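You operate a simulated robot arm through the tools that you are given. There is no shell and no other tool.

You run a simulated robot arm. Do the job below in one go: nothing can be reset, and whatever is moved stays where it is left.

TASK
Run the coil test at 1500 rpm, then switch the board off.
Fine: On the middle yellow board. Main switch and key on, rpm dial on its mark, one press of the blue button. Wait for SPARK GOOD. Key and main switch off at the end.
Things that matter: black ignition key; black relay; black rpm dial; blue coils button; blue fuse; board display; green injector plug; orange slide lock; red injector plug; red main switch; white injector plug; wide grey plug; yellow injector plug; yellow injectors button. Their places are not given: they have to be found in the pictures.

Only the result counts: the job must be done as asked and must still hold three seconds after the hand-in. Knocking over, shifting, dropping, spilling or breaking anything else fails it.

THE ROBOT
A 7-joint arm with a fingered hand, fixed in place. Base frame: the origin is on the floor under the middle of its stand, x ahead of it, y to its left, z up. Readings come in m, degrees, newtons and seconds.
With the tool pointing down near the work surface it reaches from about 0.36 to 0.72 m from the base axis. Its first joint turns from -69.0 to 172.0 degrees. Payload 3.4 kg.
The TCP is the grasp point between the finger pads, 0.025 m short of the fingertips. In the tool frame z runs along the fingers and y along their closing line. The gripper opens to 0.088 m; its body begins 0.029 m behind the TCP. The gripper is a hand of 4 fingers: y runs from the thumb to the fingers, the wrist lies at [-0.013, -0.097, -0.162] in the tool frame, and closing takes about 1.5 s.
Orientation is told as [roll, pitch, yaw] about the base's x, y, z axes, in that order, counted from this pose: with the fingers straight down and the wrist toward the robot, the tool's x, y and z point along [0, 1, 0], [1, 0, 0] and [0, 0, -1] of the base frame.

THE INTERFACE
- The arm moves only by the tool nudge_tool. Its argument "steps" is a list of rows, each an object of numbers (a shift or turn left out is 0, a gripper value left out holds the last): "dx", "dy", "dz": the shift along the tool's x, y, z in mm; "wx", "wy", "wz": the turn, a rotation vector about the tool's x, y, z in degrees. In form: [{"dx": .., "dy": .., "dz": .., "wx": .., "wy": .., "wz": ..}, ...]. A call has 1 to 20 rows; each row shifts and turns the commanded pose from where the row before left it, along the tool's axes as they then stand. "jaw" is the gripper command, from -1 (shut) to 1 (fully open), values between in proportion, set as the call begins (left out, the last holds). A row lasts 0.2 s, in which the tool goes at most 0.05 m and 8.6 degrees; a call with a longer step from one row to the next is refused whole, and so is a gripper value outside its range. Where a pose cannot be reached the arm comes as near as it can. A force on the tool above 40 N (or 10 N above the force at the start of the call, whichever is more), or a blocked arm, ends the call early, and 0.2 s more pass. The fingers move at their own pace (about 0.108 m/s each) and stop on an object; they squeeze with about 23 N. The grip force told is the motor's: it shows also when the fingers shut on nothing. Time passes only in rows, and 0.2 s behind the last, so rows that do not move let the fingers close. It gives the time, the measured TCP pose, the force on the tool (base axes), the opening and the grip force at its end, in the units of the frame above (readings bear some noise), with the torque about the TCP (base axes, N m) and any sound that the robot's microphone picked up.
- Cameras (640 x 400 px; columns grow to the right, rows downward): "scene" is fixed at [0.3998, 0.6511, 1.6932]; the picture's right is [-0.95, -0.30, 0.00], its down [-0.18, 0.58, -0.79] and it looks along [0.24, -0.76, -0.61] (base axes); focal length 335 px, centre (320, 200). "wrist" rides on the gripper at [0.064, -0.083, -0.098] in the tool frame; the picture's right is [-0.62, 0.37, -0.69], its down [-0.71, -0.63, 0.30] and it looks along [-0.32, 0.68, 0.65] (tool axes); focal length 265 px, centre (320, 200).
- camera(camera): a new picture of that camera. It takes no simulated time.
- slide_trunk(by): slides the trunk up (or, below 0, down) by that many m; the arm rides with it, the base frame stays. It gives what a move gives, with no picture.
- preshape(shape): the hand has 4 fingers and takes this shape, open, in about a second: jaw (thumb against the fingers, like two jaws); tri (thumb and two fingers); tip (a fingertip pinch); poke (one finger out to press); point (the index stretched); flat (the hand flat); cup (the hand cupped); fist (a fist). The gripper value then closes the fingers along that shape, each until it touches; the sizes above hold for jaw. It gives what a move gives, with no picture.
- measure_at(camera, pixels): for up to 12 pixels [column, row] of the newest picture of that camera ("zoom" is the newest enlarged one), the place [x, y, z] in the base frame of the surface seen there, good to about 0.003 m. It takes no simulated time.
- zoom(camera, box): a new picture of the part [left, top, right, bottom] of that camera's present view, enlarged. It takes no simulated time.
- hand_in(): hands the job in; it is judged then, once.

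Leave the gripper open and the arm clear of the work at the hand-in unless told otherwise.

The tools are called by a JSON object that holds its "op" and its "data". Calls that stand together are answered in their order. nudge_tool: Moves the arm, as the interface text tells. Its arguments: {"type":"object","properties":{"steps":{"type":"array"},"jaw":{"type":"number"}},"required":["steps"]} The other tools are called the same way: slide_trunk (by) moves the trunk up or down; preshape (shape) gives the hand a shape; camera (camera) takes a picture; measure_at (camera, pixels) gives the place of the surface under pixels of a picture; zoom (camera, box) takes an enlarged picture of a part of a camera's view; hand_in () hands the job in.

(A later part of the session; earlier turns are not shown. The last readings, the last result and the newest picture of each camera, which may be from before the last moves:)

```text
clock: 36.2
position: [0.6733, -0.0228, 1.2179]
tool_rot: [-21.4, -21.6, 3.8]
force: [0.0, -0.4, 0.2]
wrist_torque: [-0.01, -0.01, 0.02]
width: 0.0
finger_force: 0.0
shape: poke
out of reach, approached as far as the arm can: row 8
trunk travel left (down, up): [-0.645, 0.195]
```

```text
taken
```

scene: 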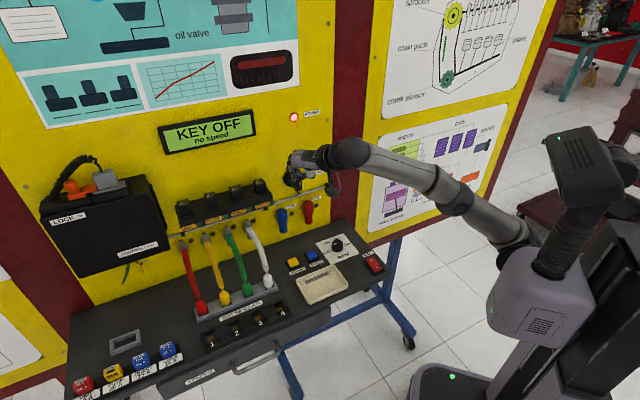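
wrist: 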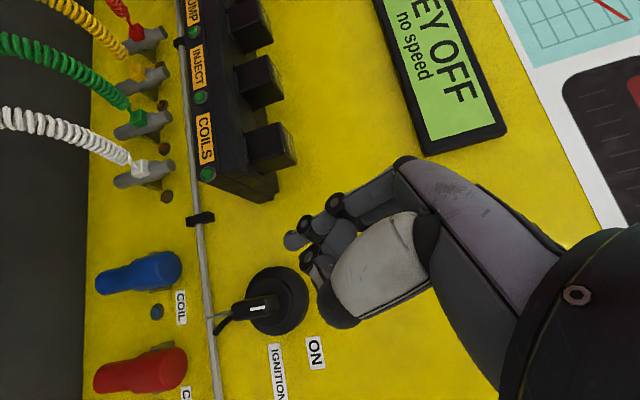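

The finger is near the key, but the arm is nearly stretched, so I'll raise the trunk 0.06 m next. First I measure the key from this close wrist view (key head about (255,308)).

{"op": "zoom", "data": {"camera": "wrist", "box": [200, 220, 360, 340]}}

{"op": "measure_at", "data": {"camera": "zoom", "pixels": [[195, 360], [230, 355], [265, 350], [170, 360], [285, 340], [200, 340], [260, 330], [300, 300], [330, 200], [415, 290], [380, 300], [500, 300]]}}

```text
3.33 times, centred on (280, 280) of wrist
```

zoom: 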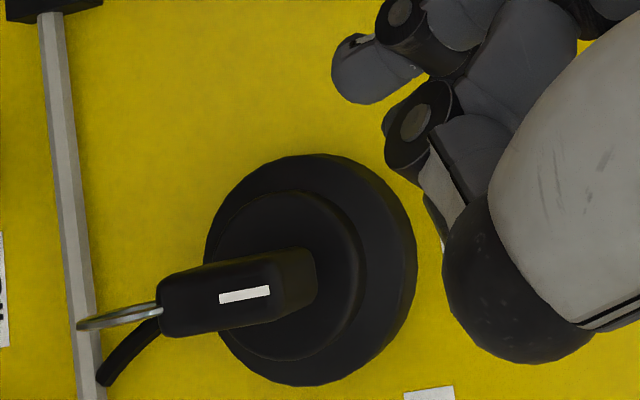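

```text
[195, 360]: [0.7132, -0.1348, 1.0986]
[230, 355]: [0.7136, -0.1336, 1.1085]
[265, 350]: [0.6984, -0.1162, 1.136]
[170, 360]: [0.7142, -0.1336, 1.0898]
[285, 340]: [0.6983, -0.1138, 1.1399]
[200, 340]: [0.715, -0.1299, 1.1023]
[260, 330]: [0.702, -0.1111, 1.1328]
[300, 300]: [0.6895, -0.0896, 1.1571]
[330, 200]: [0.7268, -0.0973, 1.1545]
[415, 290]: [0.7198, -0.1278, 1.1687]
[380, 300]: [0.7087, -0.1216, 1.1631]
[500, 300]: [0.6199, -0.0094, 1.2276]
```

I picked pixels a little off; I measure again on the key head itself (mark at (245,295), head from (160,300) to (318,275)), the discs and the fingertip at (345,75).

{"op": "measure_at", "data": {"camera": "zoom", "pixels": [[245, 295], [172, 300], [308, 290], [225, 262], [250, 325], [180, 275], [300, 258], [340, 240], [405, 260], [310, 165], [310, 375], [345, 75]]}}

{"op": "measure_at", "data": {"camera": "zoom", "pixels": [[160, 300], [165, 325], [280, 325], [312, 255], [270, 250], [218, 200], [345, 100], [370, 95], [335, 65], [100, 100], [80, 200], [550, 50]]}}

```text
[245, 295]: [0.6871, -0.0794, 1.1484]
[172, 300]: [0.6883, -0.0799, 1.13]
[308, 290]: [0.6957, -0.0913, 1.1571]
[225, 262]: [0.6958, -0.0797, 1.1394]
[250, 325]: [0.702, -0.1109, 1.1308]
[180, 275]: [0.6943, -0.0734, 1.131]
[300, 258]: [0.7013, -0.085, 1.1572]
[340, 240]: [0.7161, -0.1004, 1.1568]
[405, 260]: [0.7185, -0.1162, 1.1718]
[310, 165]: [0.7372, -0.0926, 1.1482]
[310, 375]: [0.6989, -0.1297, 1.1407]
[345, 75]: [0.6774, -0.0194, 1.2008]
```

```text
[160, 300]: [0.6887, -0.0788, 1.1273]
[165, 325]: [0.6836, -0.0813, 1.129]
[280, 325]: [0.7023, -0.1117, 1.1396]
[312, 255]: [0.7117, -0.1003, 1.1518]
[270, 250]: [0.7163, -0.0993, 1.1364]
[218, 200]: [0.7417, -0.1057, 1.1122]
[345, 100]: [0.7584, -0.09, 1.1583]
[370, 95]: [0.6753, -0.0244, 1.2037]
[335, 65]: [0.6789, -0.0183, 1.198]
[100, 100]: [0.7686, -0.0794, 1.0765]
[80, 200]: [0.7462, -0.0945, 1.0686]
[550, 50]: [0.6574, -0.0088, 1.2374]
```

Key: axis at about s=0.431 (along the board), z≈1.1425; head 30 mm high, ~12 mm thick, reaching 24–55 mm off the board. The arm needs a higher shoulder, so I slide the trunk up 0.08 m.

{"op": "slide_trunk", "data": {"by": 0.08}}

```text
clock: 37.4
position: [0.6734, -0.0227, 1.2991]
tool_rot: [-21.4, -21.6, 3.8]
force: [-0.5, -0.4, -0.3]
wrist_torque: [0.01, 0.0, -0.01]
width: 0.0003
finger_force: 0.1
shape: poke
trunk travel left (down, up): [-0.725, 0.115]
```

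Now straight down 128 mm (tip stays ~93 mm off the board, 30 mm left of the key axis).

{"op": "nudge_tool", "data": {"steps": [{"dx": 6.5, "dy": -6.5, "dz": 15.8}, {"dx": 6.5, "dy": -6.5, "dz": 15.8}, {"dx": 6.5, "dy": -6.5, "dz": 15.8}, {"dx": 6.5, "dy": -6.5, "dz": 15.8}, {"dx": 6.5, "dy": -6.5, "dz": 15.8}, {"dx": 6.5, "dy": -6.5, "dz": 15.8}, {"dx": 6.3, "dy": -6.3, "dz": 16.1}, {}, {}]}}

{"op": "camera", "data": {"camera": "wrist"}}

{"op": "zoom", "data": {"camera": "scene", "box": [250, 130, 350, 210]}}

```text
clock: 39.6
position: [0.6791, -0.0526, 1.1846]
tool_rot: [-17.5, -22.3, 0.0]
force: [-0.5, 0.8, -0.3]
wrist_torque: [0.03, -0.03, -0.02]
width: 0.0
finger_force: 0.0
shape: poke
trunk travel left (down, up): [-0.725, 0.115]
stopped in row 9: the arm was blocked; the commanded pose is now the measured one
```

```text
taken
```

wrist: 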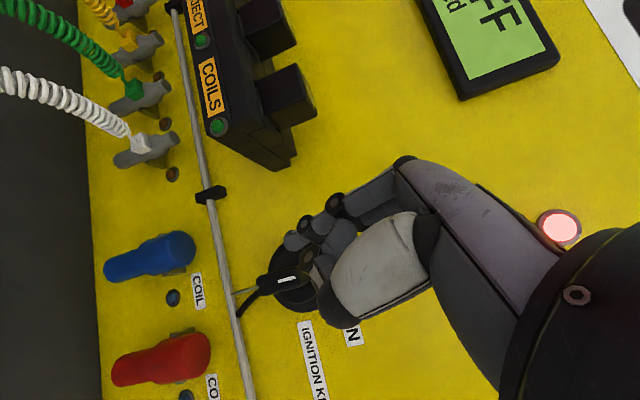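

```text
5.00 times, centred on (300, 170) of scene
```

zoom: 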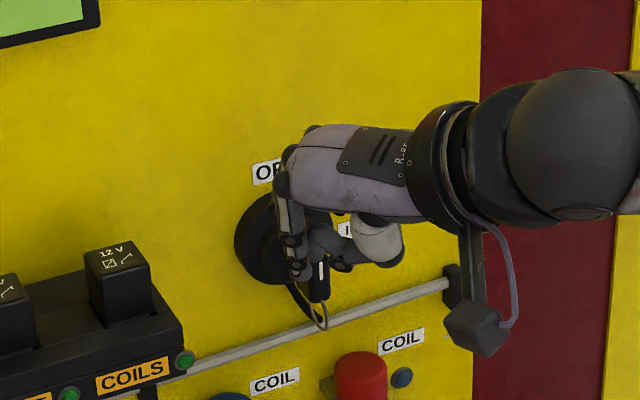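

The arm stopped at a joint limit (position drifted ~30 mm). I look at the whole arm before moving further.

{"op": "camera", "data": {"camera": "scene"}}

{"op": "zoom", "data": {"camera": "scene", "box": [280, 110, 560, 290]}}

{"op": "zoom", "data": {"camera": "wrist", "box": [220, 200, 380, 350]}}

```text
taken
```

scene: 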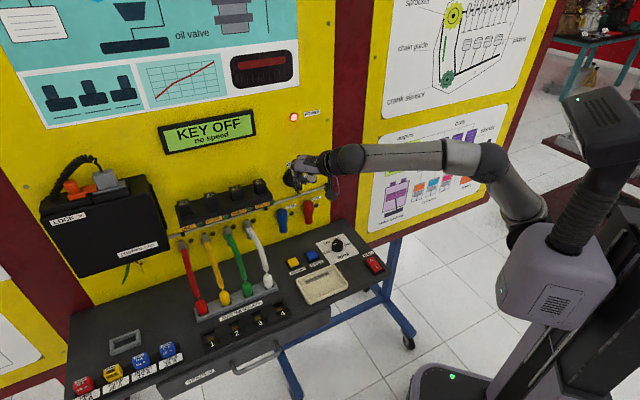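

```text
2.22 times, centred on (420, 200) of scene
```

zoom: 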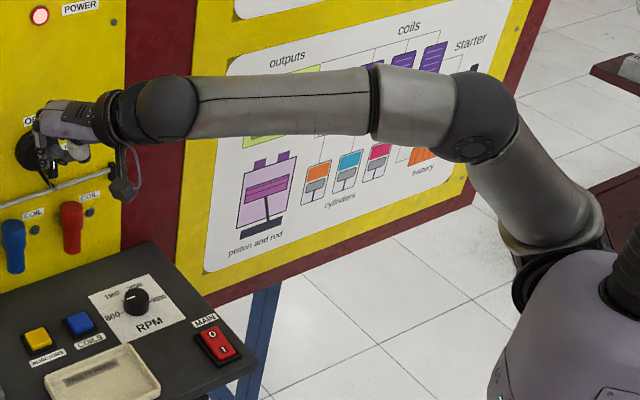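

```text
2.67 times, centred on (300, 275) of wrist
```

zoom: 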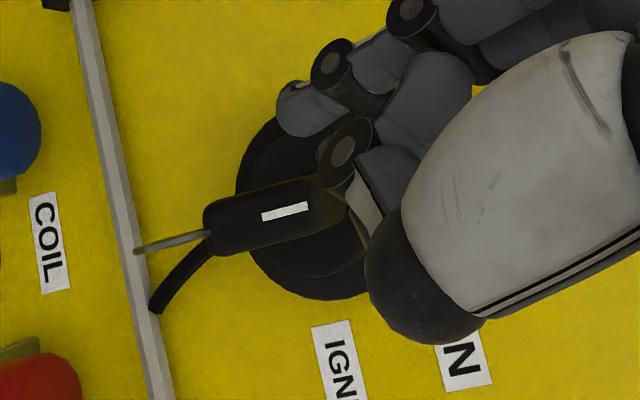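

The forearm is level and the hand is in line with it: the wrist can't bend past straight. I measure the elbow (490,158), ball (348,160) and shoulder (530,225) to plan properly.

{"op": "measure_at", "data": {"camera": "scene", "pixels": [[487, 158], [495, 160], [348, 160], [530, 215], [520, 238], [420, 155], [545, 270], [330, 162], [312, 160], [450, 155]]}}

```text
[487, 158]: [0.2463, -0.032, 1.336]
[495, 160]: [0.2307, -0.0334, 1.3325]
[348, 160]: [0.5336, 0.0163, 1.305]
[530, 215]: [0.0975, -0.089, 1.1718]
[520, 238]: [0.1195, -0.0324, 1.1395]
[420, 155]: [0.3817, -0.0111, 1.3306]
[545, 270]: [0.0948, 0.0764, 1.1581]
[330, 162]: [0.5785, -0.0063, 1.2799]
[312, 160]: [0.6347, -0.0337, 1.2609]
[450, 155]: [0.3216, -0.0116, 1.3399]
```

I back off from the key (out 30, left 20, up 20 mm) and reduce the tilt to about 20°, which leaves more wrist bend.

{"op": "nudge_tool", "data": {"steps": [{"dx": 13.6, "dy": 0.6, "dz": -15.4}, {"dx": 13.7, "dy": 0.5, "dz": -15.4}, {"wx": 3.75, "wy": 1.8, "wz": -1.95}, {"wx": 3.75, "wy": 1.8, "wz": -1.95}, {}, {}]}}

{"op": "camera", "data": {"camera": "scene"}}

```text
clock: 41.0
position: [0.6724, -0.0153, 1.2035]
tool_rot: [-14.8, -14.0, 2.1]
force: [0.8, -0.2, -0.9]
wrist_torque: [0.02, 0.0, 0.03]
width: 0.0001
finger_force: 0.0
shape: poke
trunk travel left (down, up): [-0.725, 0.115]
```

```text
taken
```

scene: 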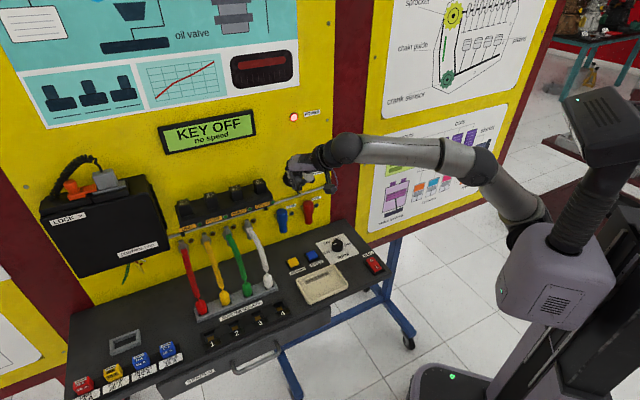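

Held without trouble. Now I go in to the pre-contact point: tip 30 mm left of the key axis, 42 mm off the board, just above key-axis height.

{"op": "nudge_tool", "data": {"steps": [{"dx": -7.7, "dy": 6.4, "dz": 10.3}, {"dx": -7.7, "dy": 6.4, "dz": 10.3}, {"dx": -7.7, "dy": 6.4, "dz": 10.3}, {"dx": -7.7, "dy": 6.4, "dz": 10.3}, {"dx": -7.6, "dy": 6.6, "dz": 10.3}, {}, {}]}}

{"op": "zoom", "data": {"camera": "scene", "box": [260, 130, 340, 200]}}

{"op": "zoom", "data": {"camera": "wrist", "box": [200, 180, 380, 340]}}

```text
clock: 42.6
position: [0.7139, -0.0644, 1.1731]
tool_rot: [-14.8, -13.9, 1.9]
force: [0.3, 0.6, -1.2]
wrist_torque: [0.02, -0.02, -0.01]
width: 0.0
finger_force: 0.0
shape: poke
trunk travel left (down, up): [-0.725, 0.115]
```

```text
5.71 times, centred on (300, 165) of scene
```

zoom: 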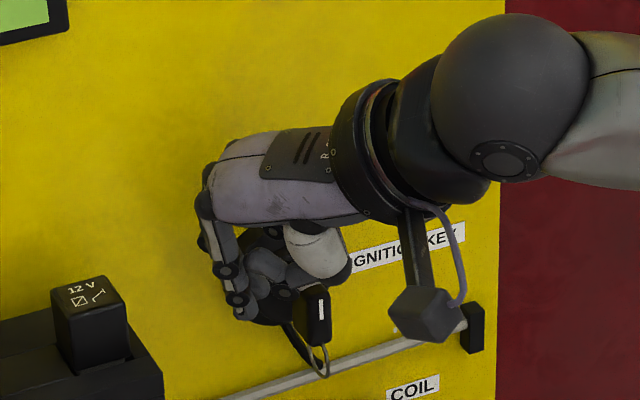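

```text
2.50 times, centred on (290, 260) of wrist
```

zoom: 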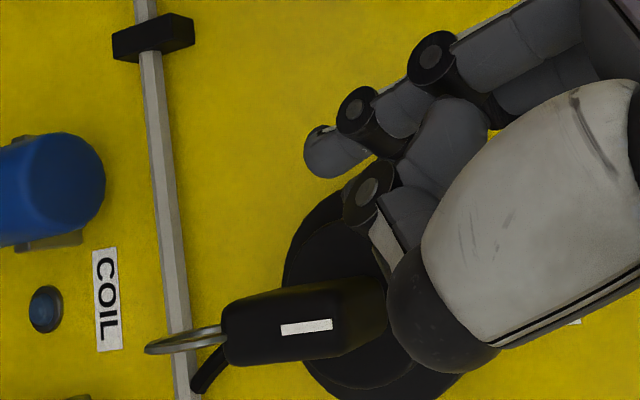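

The pose is reached exactly. The folded thumb is close to the key's front, so I measure the thumb's knuckle and finger positions before pushing.

{"op": "measure_at", "data": {"camera": "zoom", "pixels": [[400, 290], [420, 330], [450, 340], [395, 260], [380, 230], [370, 190], [350, 215], [325, 155], [310, 155], [345, 170], [480, 280], [440, 270]]}}

{"op": "zoom", "data": {"camera": "scene", "box": [280, 155, 325, 190]}}

{"op": "measure_at", "data": {"camera": "zoom", "pixels": [[300, 180], [350, 190], [420, 240], [400, 230], [330, 200], [310, 240], [180, 210], [150, 260], [220, 180], [250, 250]]}}

```text
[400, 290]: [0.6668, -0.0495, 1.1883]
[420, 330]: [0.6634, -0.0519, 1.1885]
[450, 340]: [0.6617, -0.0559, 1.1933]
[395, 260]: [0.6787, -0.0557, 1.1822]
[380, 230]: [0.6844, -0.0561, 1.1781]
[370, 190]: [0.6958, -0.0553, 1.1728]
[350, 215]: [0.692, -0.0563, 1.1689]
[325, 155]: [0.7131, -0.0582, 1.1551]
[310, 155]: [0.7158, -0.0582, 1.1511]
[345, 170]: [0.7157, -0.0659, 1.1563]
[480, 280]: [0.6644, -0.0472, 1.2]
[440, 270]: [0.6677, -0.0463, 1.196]
```

```text
11.43 times, centred on (302, 172) of scene
```

zoom: 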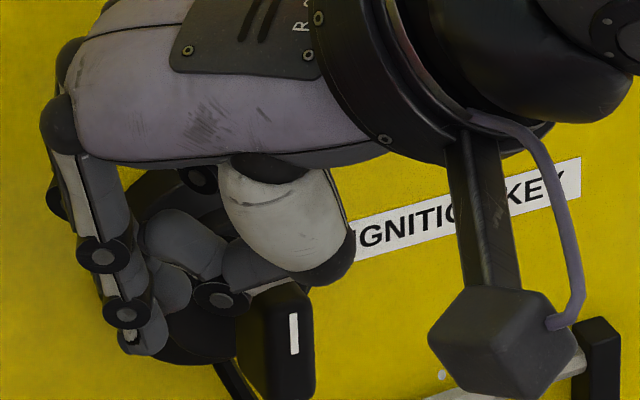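

```text
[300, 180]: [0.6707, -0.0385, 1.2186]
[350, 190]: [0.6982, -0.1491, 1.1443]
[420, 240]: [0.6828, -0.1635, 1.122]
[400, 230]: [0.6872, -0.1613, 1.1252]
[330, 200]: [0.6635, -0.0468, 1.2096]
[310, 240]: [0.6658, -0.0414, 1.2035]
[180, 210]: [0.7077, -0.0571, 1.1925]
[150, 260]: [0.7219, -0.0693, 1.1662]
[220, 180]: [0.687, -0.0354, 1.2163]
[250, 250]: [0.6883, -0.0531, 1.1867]
```

The thumb sits in front of and above the key (z>1.165, >60 mm off the board), so it clears. The tip centre is about 32 mm left of the axis. I lower 2 mm and move right 14 mm, short of contact.

{"op": "nudge_tool", "data": {"steps": [{"dx": 0.5, "dy": -0.5, "dz": 1.9}, {"dx": -3.5, "dy": -3.5}, {"dx": -3.5, "dy": -3.5}, {"dx": -2.9, "dy": -2.9}, {}, {}]}}

{"op": "zoom", "data": {"camera": "wrist", "box": [200, 180, 380, 340]}}

{"op": "zoom", "data": {"camera": "scene", "box": [280, 155, 325, 190]}}

```text
clock: 44.0
position: [0.7046, -0.0728, 1.1706]
tool_rot: [-14.8, -14.1, 2.0]
force: [0.4, 0.8, 0.4]
wrist_torque: [0.0, 0.02, -0.01]
width: 0.0
finger_force: 0.0
shape: poke
trunk travel left (down, up): [-0.725, 0.115]
```

```text
2.50 times, centred on (290, 260) of wrist
```

zoom: 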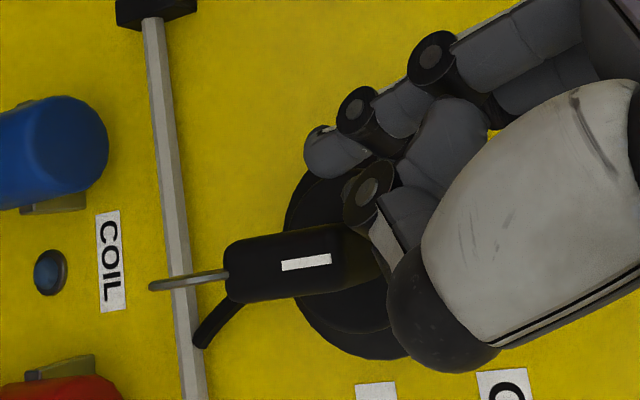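

```text
11.43 times, centred on (302, 172) of scene
```

zoom: 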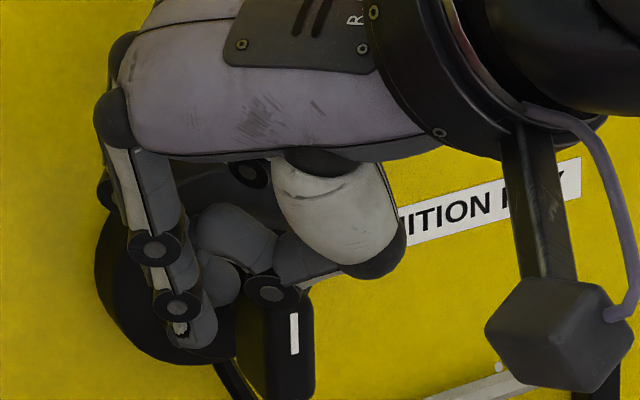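

Clear so far. Now I push to the right in small steps (about 10 mm), watching the force.

{"op": "nudge_tool", "data": {"steps": [{"dx": -1.1, "dy": -1.1}, {"dx": -1.1, "dy": -1.1}, {"dx": -1.1, "dy": -1.1}, {"dx": -1.1, "dy": -1.1}, {"dx": -1.1, "dy": -1.1}, {"dx": -1.1, "dy": -1.1}, {"dx": -1.1, "dy": -1.1}, {}]}}

{"op": "zoom", "data": {"camera": "wrist", "box": [200, 180, 380, 340]}}

{"op": "zoom", "data": {"camera": "scene", "box": [280, 155, 325, 190]}}

```text
clock: 45.8
position: [0.698, -0.0792, 1.17]
tool_rot: [-14.8, -14.1, 2.1]
force: [1.4, 1.1, 1.6]
wrist_torque: [0.01, -0.05, 0.03]
width: 0.0
finger_force: 0.1
shape: poke
trunk travel left (down, up): [-0.725, 0.115]
```

```text
2.50 times, centred on (290, 260) of wrist
```

zoom: 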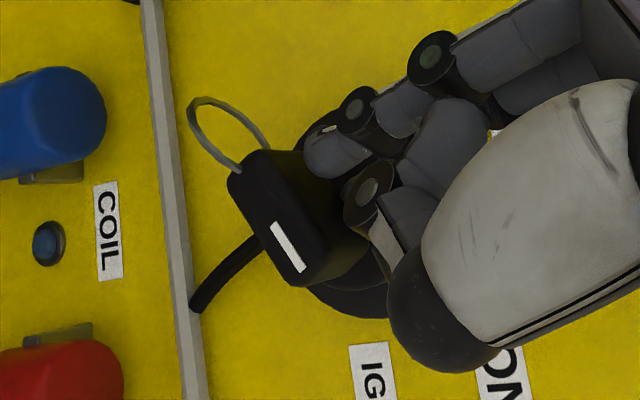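

```text
11.43 times, centred on (302, 172) of scene
```

zoom: 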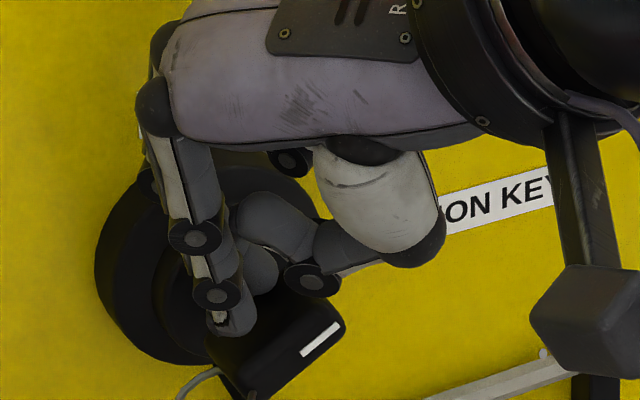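

The key has turned clockwise to about 60°. I look at the display.

{"op": "camera", "data": {"camera": "scene"}}

{"op": "zoom", "data": {"camera": "scene", "box": [140, 90, 330, 200]}}

```text
taken
```

scene: 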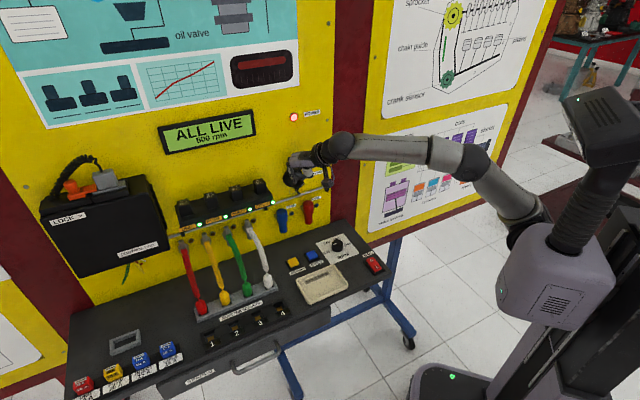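

```text
3.37 times, centred on (235, 145) of scene
```

zoom: 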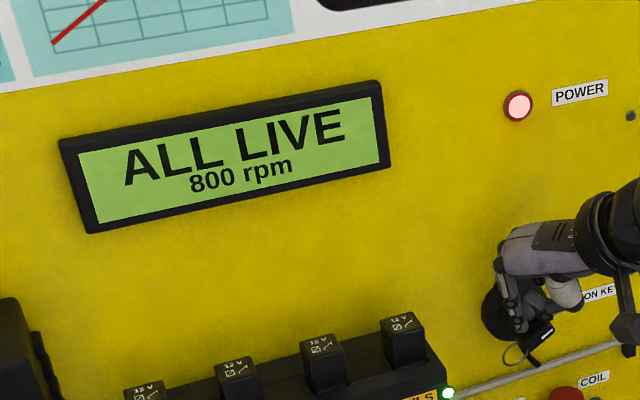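

"ALL LIVE / 800 rpm": the key is on. I back the finger off up-left, away from the key's face, then straight out from the board.

{"op": "nudge_tool", "data": {"steps": [{"dx": 1.6, "dy": 5.5, "dz": -7.5}, {"dx": 1.6, "dy": 5.5, "dz": -7.5}, {"dx": 13.3, "dy": -13.3, "dz": -6.9}, {"dx": 13.3, "dy": -13.3, "dz": -6.9}, {"dx": 13.3, "dy": -13.3, "dz": -6.9}, {"dx": 13.3, "dy": -13.3, "dz": -6.9}, {}]}}

{"op": "camera", "data": {"camera": "scene"}}

{"op": "zoom", "data": {"camera": "wrist", "box": [150, 150, 390, 350]}}

```text
clock: 47.6
position: [0.6518, -0.0446, 1.1965]
tool_rot: [-11.8, -14.3, -0.9]
force: [-0.5, -0.9, 1.2]
wrist_torque: [0.01, -0.03, 0.0]
width: 0.0002
finger_force: 0.1
shape: poke
trunk travel left (down, up): [-0.725, 0.115]
stopped in row 7: the arm was blocked; the commanded pose is now the measured one
```

```text
taken
```

scene: 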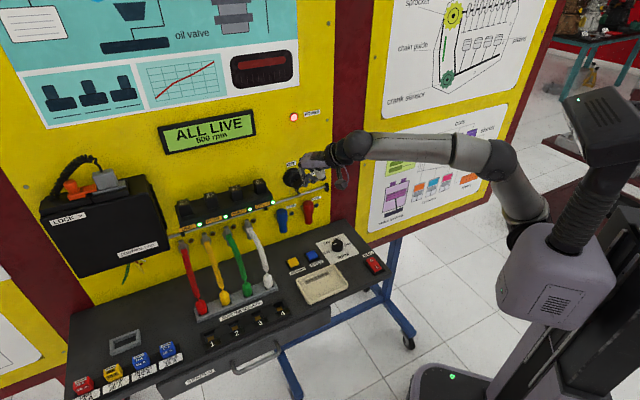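

```text
2.00 times, centred on (270, 250) of wrist
```

zoom: 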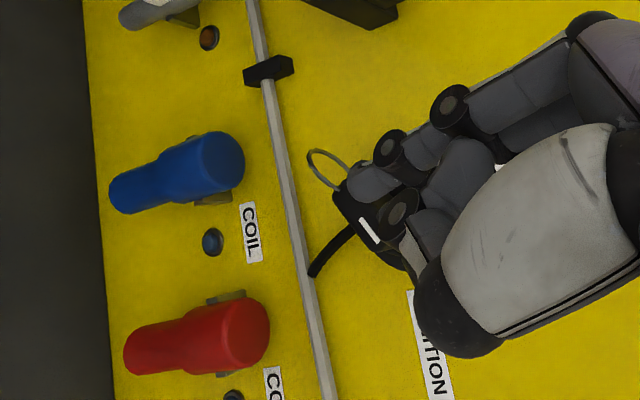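

The arm stopped at its wrist limit again but well clear of the key (display still ALL LIVE). Next, the dial: I turn back to tool-down and move up and right to above the dial (≈(0.57,-0.095,1.29)).

{"op": "nudge_tool", "data": {"steps": [{"wx": 4.8, "wy": 3.9, "wz": -0.3}, {"wx": 4.8, "wy": 3.9, "wz": -0.3}, {"wx": 4.7, "wy": 4.0, "wz": -0.3}, {"dx": -12.5, "dy": -20.5, "dz": -23.4}, {"dx": -12.5, "dy": -20.5, "dz": -23.4}, {"dx": -12.5, "dy": -20.5, "dz": -23.4}, {"dx": -12.5, "dy": -20.5, "dz": -23.4}, {}, {}]}}

{"op": "camera", "data": {"camera": "scene"}}

```text
clock: 49.6
position: [0.5674, -0.0913, 1.2873]
tool_rot: [0.0, 0.1, -1.3]
force: [-0.4, -0.4, 0.1]
wrist_torque: [0.0, -0.04, 0.02]
width: 0.0002
finger_force: 0.0
shape: poke
trunk travel left (down, up): [-0.725, 0.115]
```

```text
taken
```

scene: 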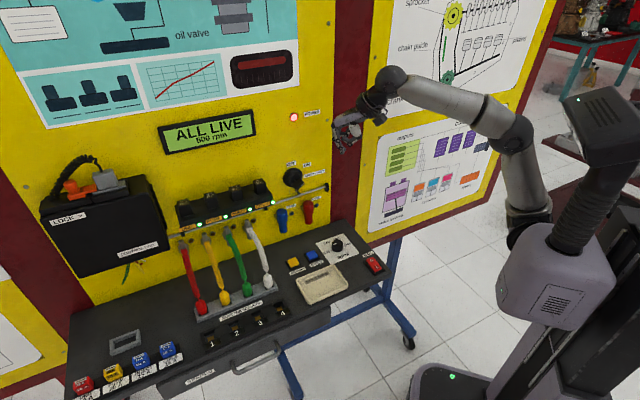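

Good, tool-down above the dial. I take the tri shape, turn the hand +30° yaw (wz −30) so there's room for a 60° clockwise turn, and slide the trunk down 0.27 m.

{"op": "preshape", "data": {"shape": "tri"}}

{"op": "nudge_tool", "data": {"steps": [{"wz": -7.5}, {"wz": -7.5}, {"wz": -7.5}, {"wz": -7.5}, {}], "jaw": 0.4}}

{"op": "slide_trunk", "data": {"by": -0.27}}

{"op": "camera", "data": {"camera": "scene"}}

{"op": "camera", "data": {"camera": "wrist"}}

```text
clock: 50.5
position: [0.5699, -0.0916, 1.2875]
tool_rot: [-0.2, 0.2, -1.2]
force: [-0.5, 0.7, -0.3]
wrist_torque: [0.01, -0.01, -0.01]
width: 0.0877
finger_force: 0.1
shape: tri
trunk travel left (down, up): [-0.725, 0.115]
```

```text
clock: 51.7
position: [0.5679, -0.0897, 1.2872]
tool_rot: [0.0, 0.3, 28.8]
force: [0.6, -0.1, -0.5]
wrist_torque: [0.03, 0.04, 0.0]
width: 0.0617
finger_force: 0.1
shape: tri
trunk travel left (down, up): [-0.725, 0.115]
```

```text
clock: 54.4
position: [0.5691, -0.0893, 1.0172]
tool_rot: [0.0, 0.2, 28.7]
force: [-0.4, 0.4, 0.8]
wrist_torque: [-0.02, 0.02, -0.02]
width: 0.0621
finger_force: 0.0
shape: tri
trunk travel left (down, up): [-0.455, 0.385]
```

```text
taken
```

scene: 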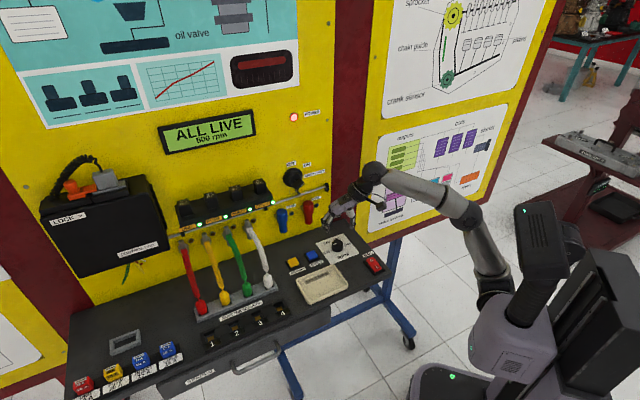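

```text
taken
```

wrist: 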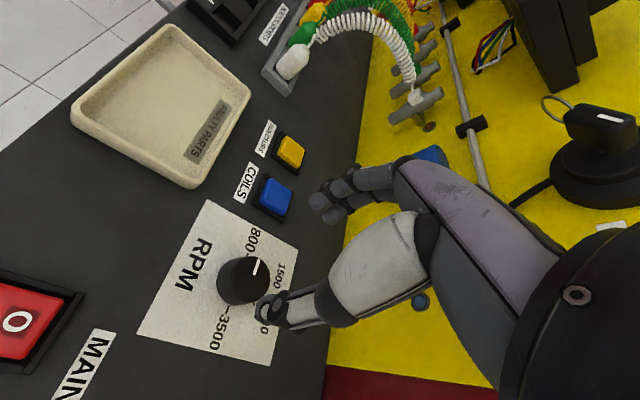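

I see the knob at wrist (245,280). I zoom and measure the knob's rim and the plate ticks to get its centre.

{"op": "zoom", "data": {"camera": "wrist", "box": [190, 220, 310, 340]}}

{"op": "measure_at", "data": {"camera": "zoom", "pixels": [[255, 270], [290, 260], [230, 300], [300, 300], [255, 225], [150, 250], [180, 180], [165, 320], [210, 345], [330, 190], [240, 190], [175, 400]]}}

```text
3.33 times, centred on (250, 280) of wrist
```

zoom: 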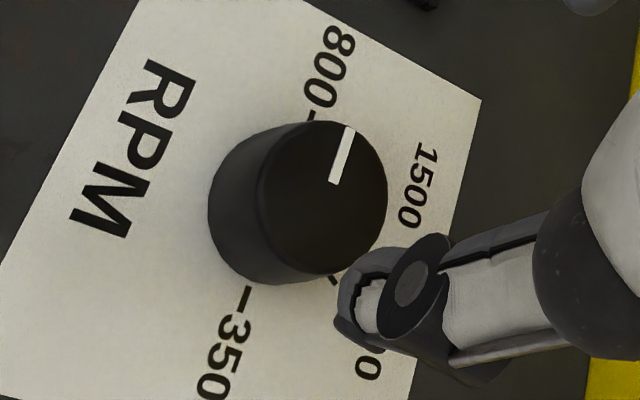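

```text
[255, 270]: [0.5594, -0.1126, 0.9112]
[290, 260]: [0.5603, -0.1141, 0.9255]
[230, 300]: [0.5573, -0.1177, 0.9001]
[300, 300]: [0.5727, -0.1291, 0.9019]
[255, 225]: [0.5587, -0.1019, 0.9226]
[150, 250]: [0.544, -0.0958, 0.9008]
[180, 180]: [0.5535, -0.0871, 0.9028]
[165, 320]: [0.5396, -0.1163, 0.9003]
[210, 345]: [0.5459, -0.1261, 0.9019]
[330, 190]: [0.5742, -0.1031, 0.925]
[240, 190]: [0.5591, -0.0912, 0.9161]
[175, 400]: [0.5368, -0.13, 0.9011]
```

The knob's top circle is centred near zoom (322,198). I measure its rim and the ticks.

{"op": "measure_at", "data": {"camera": "zoom", "pixels": [[322, 198], [266, 205], [380, 195], [322, 128], [315, 268], [348, 135], [335, 178], [309, 117], [247, 292], [335, 282], [365, 245], [280, 150]]}}

{"op": "zoom", "data": {"camera": "scene", "box": [300, 150, 400, 270]}}

```text
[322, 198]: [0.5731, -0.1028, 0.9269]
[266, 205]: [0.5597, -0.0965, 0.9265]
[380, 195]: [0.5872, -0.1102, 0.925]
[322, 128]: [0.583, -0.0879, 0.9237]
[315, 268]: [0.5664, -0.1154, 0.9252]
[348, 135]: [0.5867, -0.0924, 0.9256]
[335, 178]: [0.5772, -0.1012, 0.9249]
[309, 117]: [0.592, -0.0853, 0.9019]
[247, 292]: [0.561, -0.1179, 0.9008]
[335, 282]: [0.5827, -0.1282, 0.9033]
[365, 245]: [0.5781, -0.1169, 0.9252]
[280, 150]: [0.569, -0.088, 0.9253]
```

```text
3.33 times, centred on (350, 210) of scene
```

zoom: 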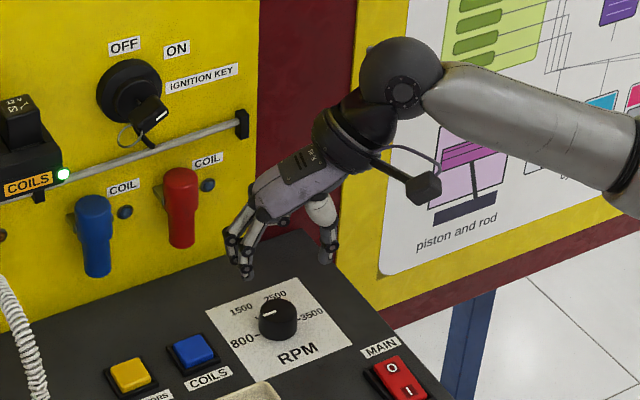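

Knob centre is about (0.574,-0.1025), top at z 0.925, radius ~16–19 mm. I measure the fingertips and thumb tip in the scene (zoom) so the grip is centred on the knob.

{"op": "zoom", "data": {"camera": "scene", "box": [355, 190, 410, 240]}}

{"op": "zoom", "data": {"camera": "scene", "box": [360, 195, 405, 235]}}

```text
8.00 times, centred on (382, 215) of scene
```

zoom: 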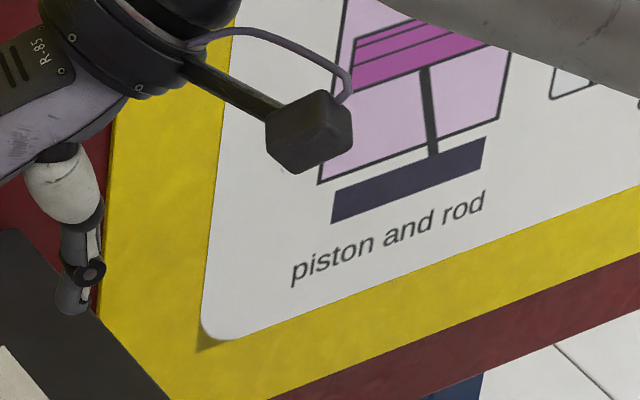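

```text
10.00 times, centred on (382, 215) of scene
```

zoom: 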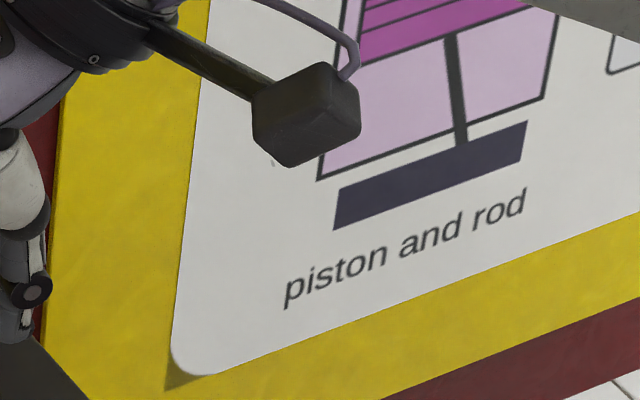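

The hand is further left in the picture; I zoom on (310–360, 190–240).

{"op": "zoom", "data": {"camera": "scene", "box": [314, 190, 362, 240]}}

{"op": "measure_at", "data": {"camera": "zoom", "pixels": [[80, 255], [100, 300], [105, 285], [60, 230], [330, 280], [335, 265], [325, 240]]}}

```text
8.00 times, centred on (338, 215) of scene
```

zoom: 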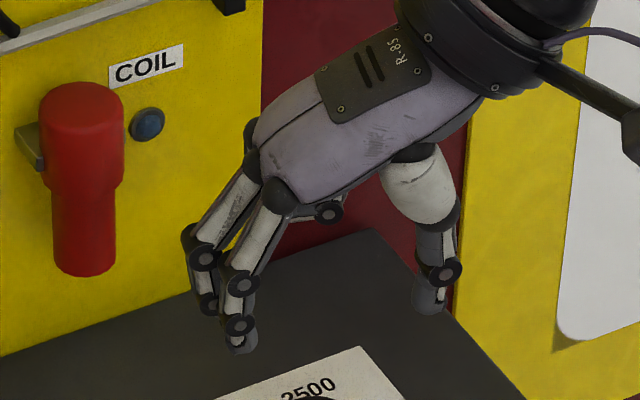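

```text
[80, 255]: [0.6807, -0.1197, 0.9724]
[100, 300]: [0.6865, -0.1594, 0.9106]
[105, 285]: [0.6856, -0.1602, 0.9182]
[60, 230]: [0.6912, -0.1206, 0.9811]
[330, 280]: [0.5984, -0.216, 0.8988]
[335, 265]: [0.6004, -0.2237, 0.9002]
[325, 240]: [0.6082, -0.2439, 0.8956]
```

Now with the right pixels: index tip (243,342), middle tip (210,306), thumb tip (428,300).

{"op": "measure_at", "data": {"camera": "zoom", "pixels": [[243, 345], [239, 325], [248, 335], [210, 305], [208, 312], [428, 305], [430, 290], [445, 272], [240, 285], [203, 258]]}}

```text
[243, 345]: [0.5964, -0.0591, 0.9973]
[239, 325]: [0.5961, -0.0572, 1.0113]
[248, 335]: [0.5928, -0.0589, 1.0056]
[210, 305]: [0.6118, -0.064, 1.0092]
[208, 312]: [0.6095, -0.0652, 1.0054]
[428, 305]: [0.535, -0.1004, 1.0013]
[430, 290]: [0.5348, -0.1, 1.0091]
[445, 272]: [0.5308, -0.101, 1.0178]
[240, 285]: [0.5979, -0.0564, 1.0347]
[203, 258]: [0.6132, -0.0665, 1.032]
```

The grip is centred on the TCP (thumb at −35 mm, fingers at +38 mm along y). I shift onto the knob centre and go down to just above it (TCP z≈0.96).

{"op": "nudge_tool", "data": {"steps": [{"dx": -13.9, "dy": -2.0}, {"dz": 19}, {"dz": 19}, {"dz": 19}, {}, {}]}}

{"op": "zoom", "data": {"camera": "wrist", "box": [180, 180, 380, 360]}}

{"op": "zoom", "data": {"camera": "scene", "box": [290, 190, 390, 280]}}

```text
clock: 55.8
position: [0.5727, -0.1035, 0.96]
tool_rot: [0.0, 0.2, 28.7]
force: [-0.3, -0.4, -0.2]
wrist_torque: [-0.01, 0.01, 0.05]
width: 0.062
finger_force: 0.1
shape: tri
trunk travel left (down, up): [-0.455, 0.385]
```

```text
2.22 times, centred on (280, 270) of wrist
```

zoom: 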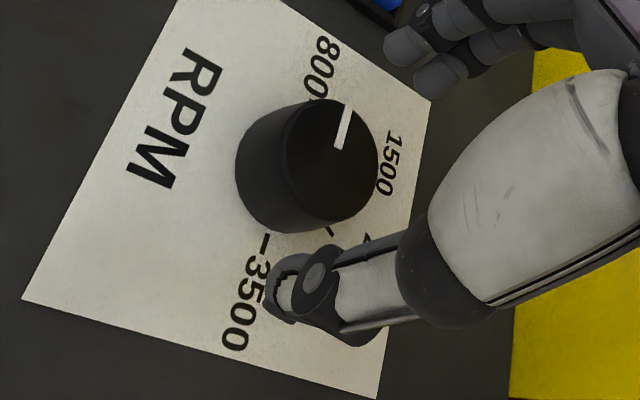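

```text
4.44 times, centred on (340, 235) of scene
```

zoom: 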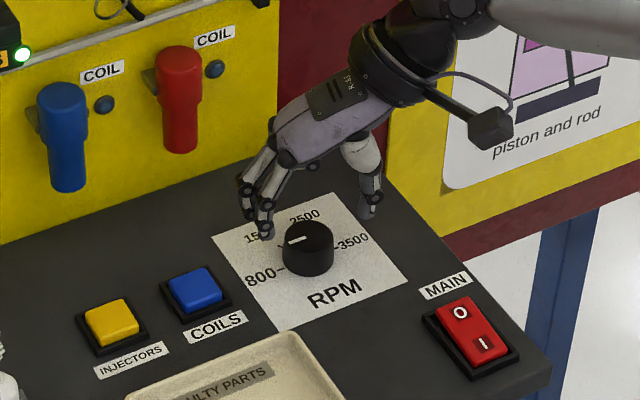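

Fingers straddle the knob well. I lower 26 mm so the tips come beside the knob.

{"op": "nudge_tool", "data": {"steps": [{"dz": 9}, {"dz": 9}, {"dz": 8}, {}, {}]}}

{"op": "zoom", "data": {"camera": "wrist", "box": [180, 160, 380, 340]}}

{"op": "zoom", "data": {"camera": "scene", "box": [300, 200, 380, 270]}}

```text
clock: 57.0
position: [0.5734, -0.1048, 0.9352]
tool_rot: [0.0, 0.2, 28.6]
force: [-0.3, 0.0, -0.1]
wrist_torque: [-0.03, -0.01, -0.01]
width: 0.0617
finger_force: 0.1
shape: tri
trunk travel left (down, up): [-0.455, 0.385]
```

```text
2.22 times, centred on (280, 250) of wrist
```

zoom: 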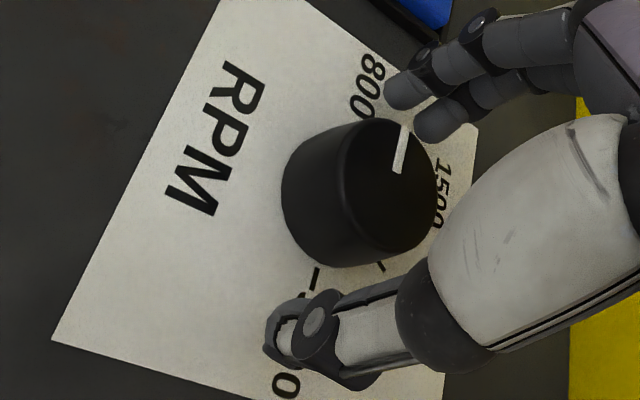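

```text
5.71 times, centred on (340, 235) of scene
```

zoom: 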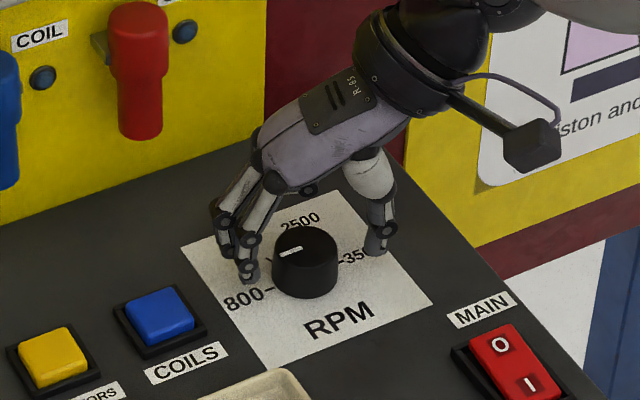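

The knob lies slightly to the +x side of the grip line, so I shift +3 mm in x and close on it.

{"op": "nudge_tool", "data": {"steps": [{"dx": 3}, {}]}}

{"op": "nudge_tool", "data": {"steps": [{}, {}, {}, {}, {}, {}, {}], "jaw": -0.5}}

{"op": "zoom", "data": {"camera": "wrist", "box": [180, 160, 380, 340]}}

{"op": "zoom", "data": {"camera": "scene", "box": [300, 200, 380, 270]}}

```text
clock: 57.6
position: [0.572, -0.101, 0.9349]
tool_rot: [0.1, 0.3, 28.8]
force: [0.4, -0.2, 0.4]
wrist_torque: [0.0, 0.04, -0.01]
width: 0.0618
finger_force: 0.0
shape: tri
trunk travel left (down, up): [-0.455, 0.385]
```

```text
clock: 59.2
position: [0.5716, -0.1012, 0.9346]
tool_rot: [-0.1, 0.3, 28.7]
force: [1.9, 1.8, 0.9]
wrist_torque: [0.08, -0.09, 0.0]
width: 0.028
finger_force: 22.7
shape: tri
trunk travel left (down, up): [-0.455, 0.385]
```

```text
2.22 times, centred on (280, 250) of wrist
```

zoom: 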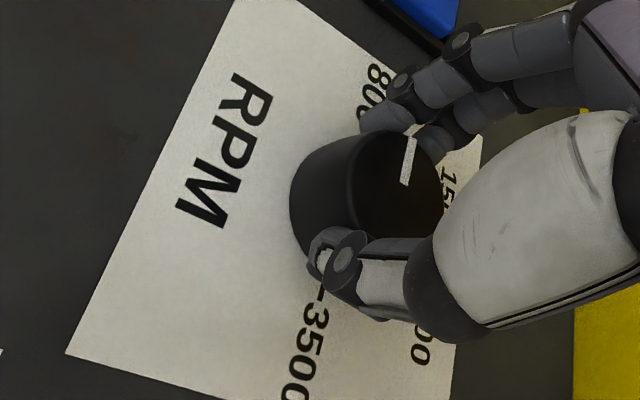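

```text
5.71 times, centred on (340, 235) of scene
```

zoom: 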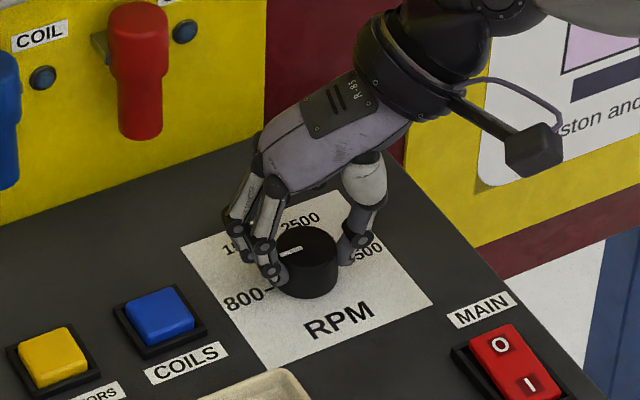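

The knob is gripped (22.7 N). I turn clockwise 30° first (4 rows of wz +7.5) and read the display.

{"op": "nudge_tool", "data": {"steps": [{"wz": 5}, {"wz": 5}, {"wz": 5}, {"wz": 5}, {"wz": 5}, {"wz": 5}, {}, {}]}}

{"op": "zoom", "data": {"camera": "wrist", "box": [180, 160, 380, 340]}}

{"op": "zoom", "data": {"camera": "scene", "box": [140, 100, 380, 270]}}

```text
clock: 61.0
position: [0.5725, -0.0993, 0.9357]
tool_rot: [0.1, 0.0, -1.2]
force: [8.1, 5.7, 8.5]
wrist_torque: [0.1, -0.24, 0.05]
width: 0.0287
finger_force: 23.1
shape: tri
trunk travel left (down, up): [-0.455, 0.385]
```

```text
2.22 times, centred on (280, 250) of wrist
```

zoom: 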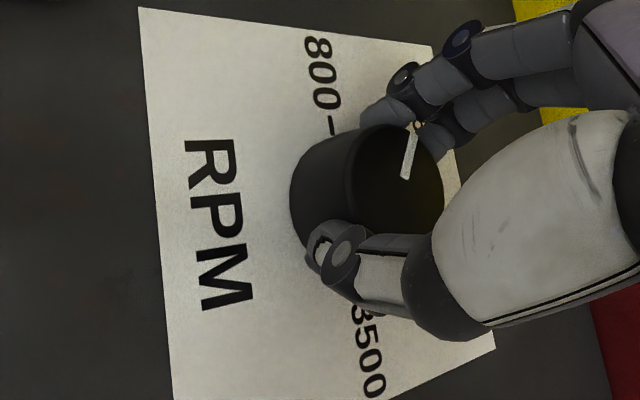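

```text
2.35 times, centred on (260, 185) of scene
```

zoom: 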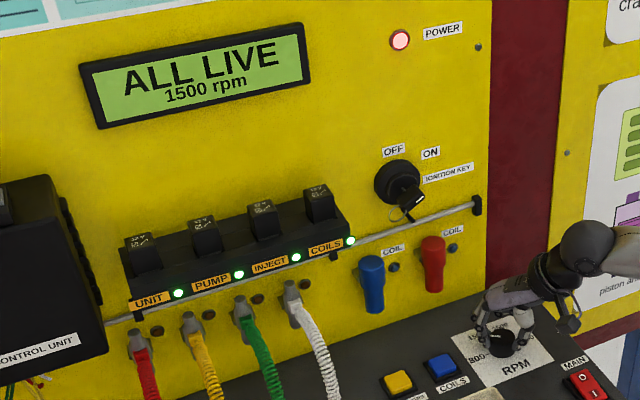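

The display already reads 1500 rpm, but the dial should sit on its tick (60° from 800), so I turn the rest, with a small position correction to keep centred on the knob.

{"op": "nudge_tool", "data": {"steps": [{"dx": 0.3, "dy": 0.4, "wz": 5}, {"dx": 0.3, "dy": 0.4, "wz": 5}, {"dx": 0.3, "dy": 0.4, "wz": 5}, {"dx": 0.2, "dy": 0.3, "wz": 5}, {"dx": 0.2, "dy": 0.3, "wz": 5}, {"dx": 0.2, "dy": 0.2, "wz": 4}, {}, {}]}}

{"op": "zoom", "data": {"camera": "wrist", "box": [180, 160, 380, 340]}}

{"op": "zoom", "data": {"camera": "scene", "box": [316, 225, 364, 260]}}

{"op": "zoom", "data": {"camera": "scene", "box": [140, 100, 380, 270]}}

```text
clock: 62.8
position: [0.5741, -0.0998, 0.9342]
tool_rot: [-0.1, 0.0, -30.3]
force: [2.8, 4.6, 10.3]
wrist_torque: [0.1, -0.09, 0.03]
width: 0.0288
finger_force: 23.1
shape: tri
trunk travel left (down, up): [-0.455, 0.385]
```

```text
2.22 times, centred on (280, 250) of wrist
```

zoom: 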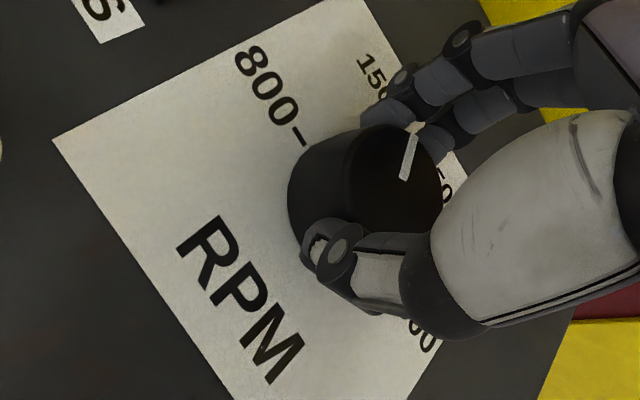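

```text
11.43 times, centred on (340, 242) of scene
```

zoom: 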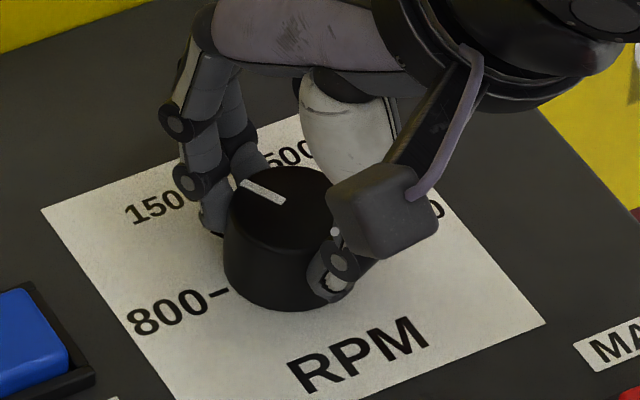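

```text
2.35 times, centred on (260, 185) of scene
```

zoom: 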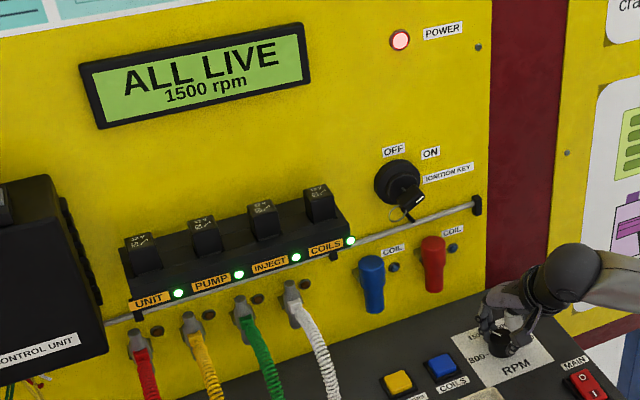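

The pointer is visible on the knob (about (243,182)–(285,200) in that enlargement). I re-take it and measure its ends to get the angle.

{"op": "zoom", "data": {"camera": "scene", "box": [328, 228, 352, 248]}}

{"op": "measure_at", "data": {"camera": "zoom", "pixels": [[200, 150], [250, 180], [205, 155], [270, 190], [235, 170]]}}

```text
16.00 times, centred on (340, 238) of scene
```

zoom: 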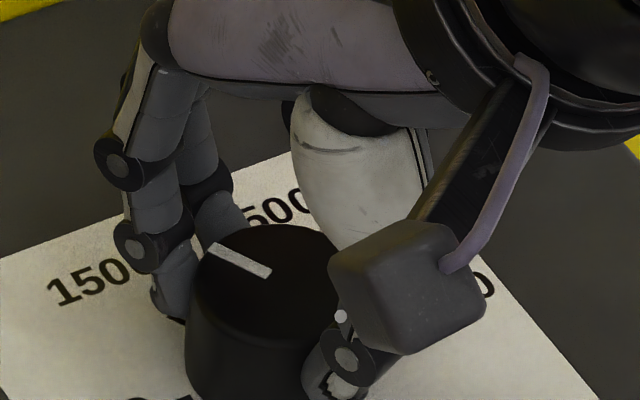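

```text
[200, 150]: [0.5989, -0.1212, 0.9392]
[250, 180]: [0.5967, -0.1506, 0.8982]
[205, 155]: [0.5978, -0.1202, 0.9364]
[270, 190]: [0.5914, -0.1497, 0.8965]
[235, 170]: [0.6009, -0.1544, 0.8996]
```

I measure on the pointer itself: (215,250), (225,254), (240,261), (255,268), (265,272).

{"op": "measure_at", "data": {"camera": "zoom", "pixels": [[213, 249], [222, 253], [230, 256], [240, 261], [250, 266], [258, 269], [267, 273], [290, 240], [300, 290], [230, 300]]}}

```text
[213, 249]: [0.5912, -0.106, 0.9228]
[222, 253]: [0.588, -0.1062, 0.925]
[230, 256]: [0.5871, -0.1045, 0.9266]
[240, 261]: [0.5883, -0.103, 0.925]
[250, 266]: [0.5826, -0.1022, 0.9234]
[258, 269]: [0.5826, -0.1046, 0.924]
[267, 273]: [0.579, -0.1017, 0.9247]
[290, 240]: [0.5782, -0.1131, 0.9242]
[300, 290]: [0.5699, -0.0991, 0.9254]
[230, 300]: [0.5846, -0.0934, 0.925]
```

The pointer direction comes out at about 60° (hand turned 59°). I add 1° and open the fingers.

{"op": "nudge_tool", "data": {"steps": [{"wz": 1}, {}]}}

{"op": "nudge_tool", "data": {"steps": [{}, {}, {}, {}], "jaw": 0.4}}

{"op": "nudge_tool", "data": {"steps": [{"dz": -10}, {"dz": -20}, {"dz": -25}, {"dz": -25}, {"dz": -20}, {}]}}

{"op": "zoom", "data": {"camera": "wrist", "box": [160, 180, 340, 360]}}

{"op": "zoom", "data": {"camera": "scene", "box": [316, 225, 364, 260]}}

{"op": "camera", "data": {"camera": "scene"}}

```text
clock: 63.4
position: [0.5757, -0.0986, 0.9345]
tool_rot: [-0.1, 0.0, -31.2]
force: [3.2, 3.9, 8.9]
wrist_torque: [0.07, -0.11, 0.05]
width: 0.0287
finger_force: 22.3
shape: tri
trunk travel left (down, up): [-0.455, 0.385]
```

```text
clock: 64.4
position: [0.5745, -0.0997, 0.9334]
tool_rot: [-0.2, 0.1, -31.3]
force: [-0.5, -0.4, 0.4]
wrist_torque: [0.0, 0.02, -0.02]
width: 0.0614
finger_force: 0.1
shape: tri
trunk travel left (down, up): [-0.455, 0.385]
```

```text
clock: 65.8
position: [0.5765, -0.098, 1.0348]
tool_rot: [-0.1, 0.1, -31.3]
force: [-0.8, -0.5, 0.0]
wrist_torque: [-0.01, -0.03, 0.04]
width: 0.0612
finger_force: 0.1
shape: tri
trunk travel left (down, up): [-0.455, 0.385]
```

```text
2.22 times, centred on (250, 270) of wrist
```

zoom: 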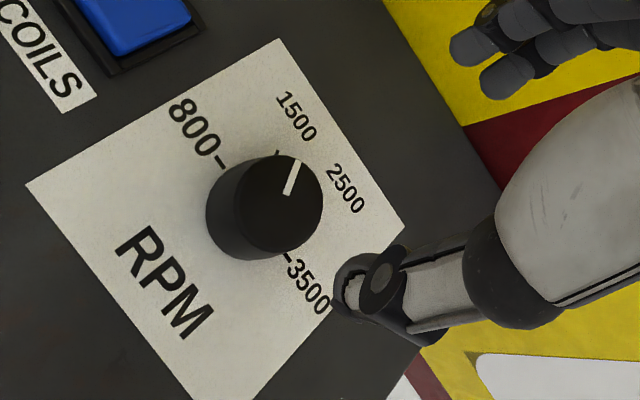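

```text
11.43 times, centred on (340, 242) of scene
```

zoom: 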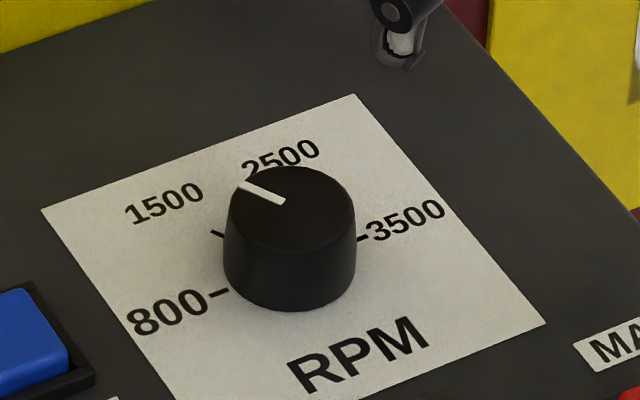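

```text
taken
```

scene: 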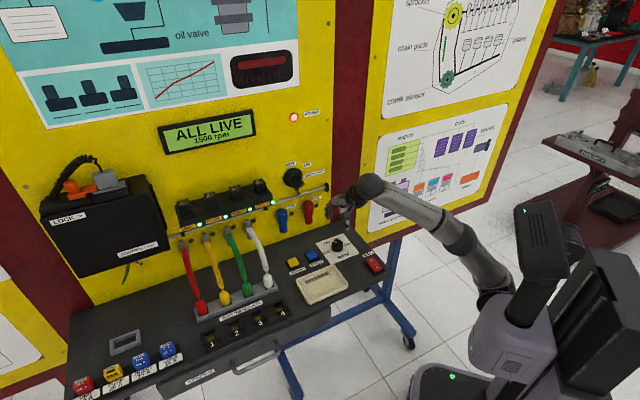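

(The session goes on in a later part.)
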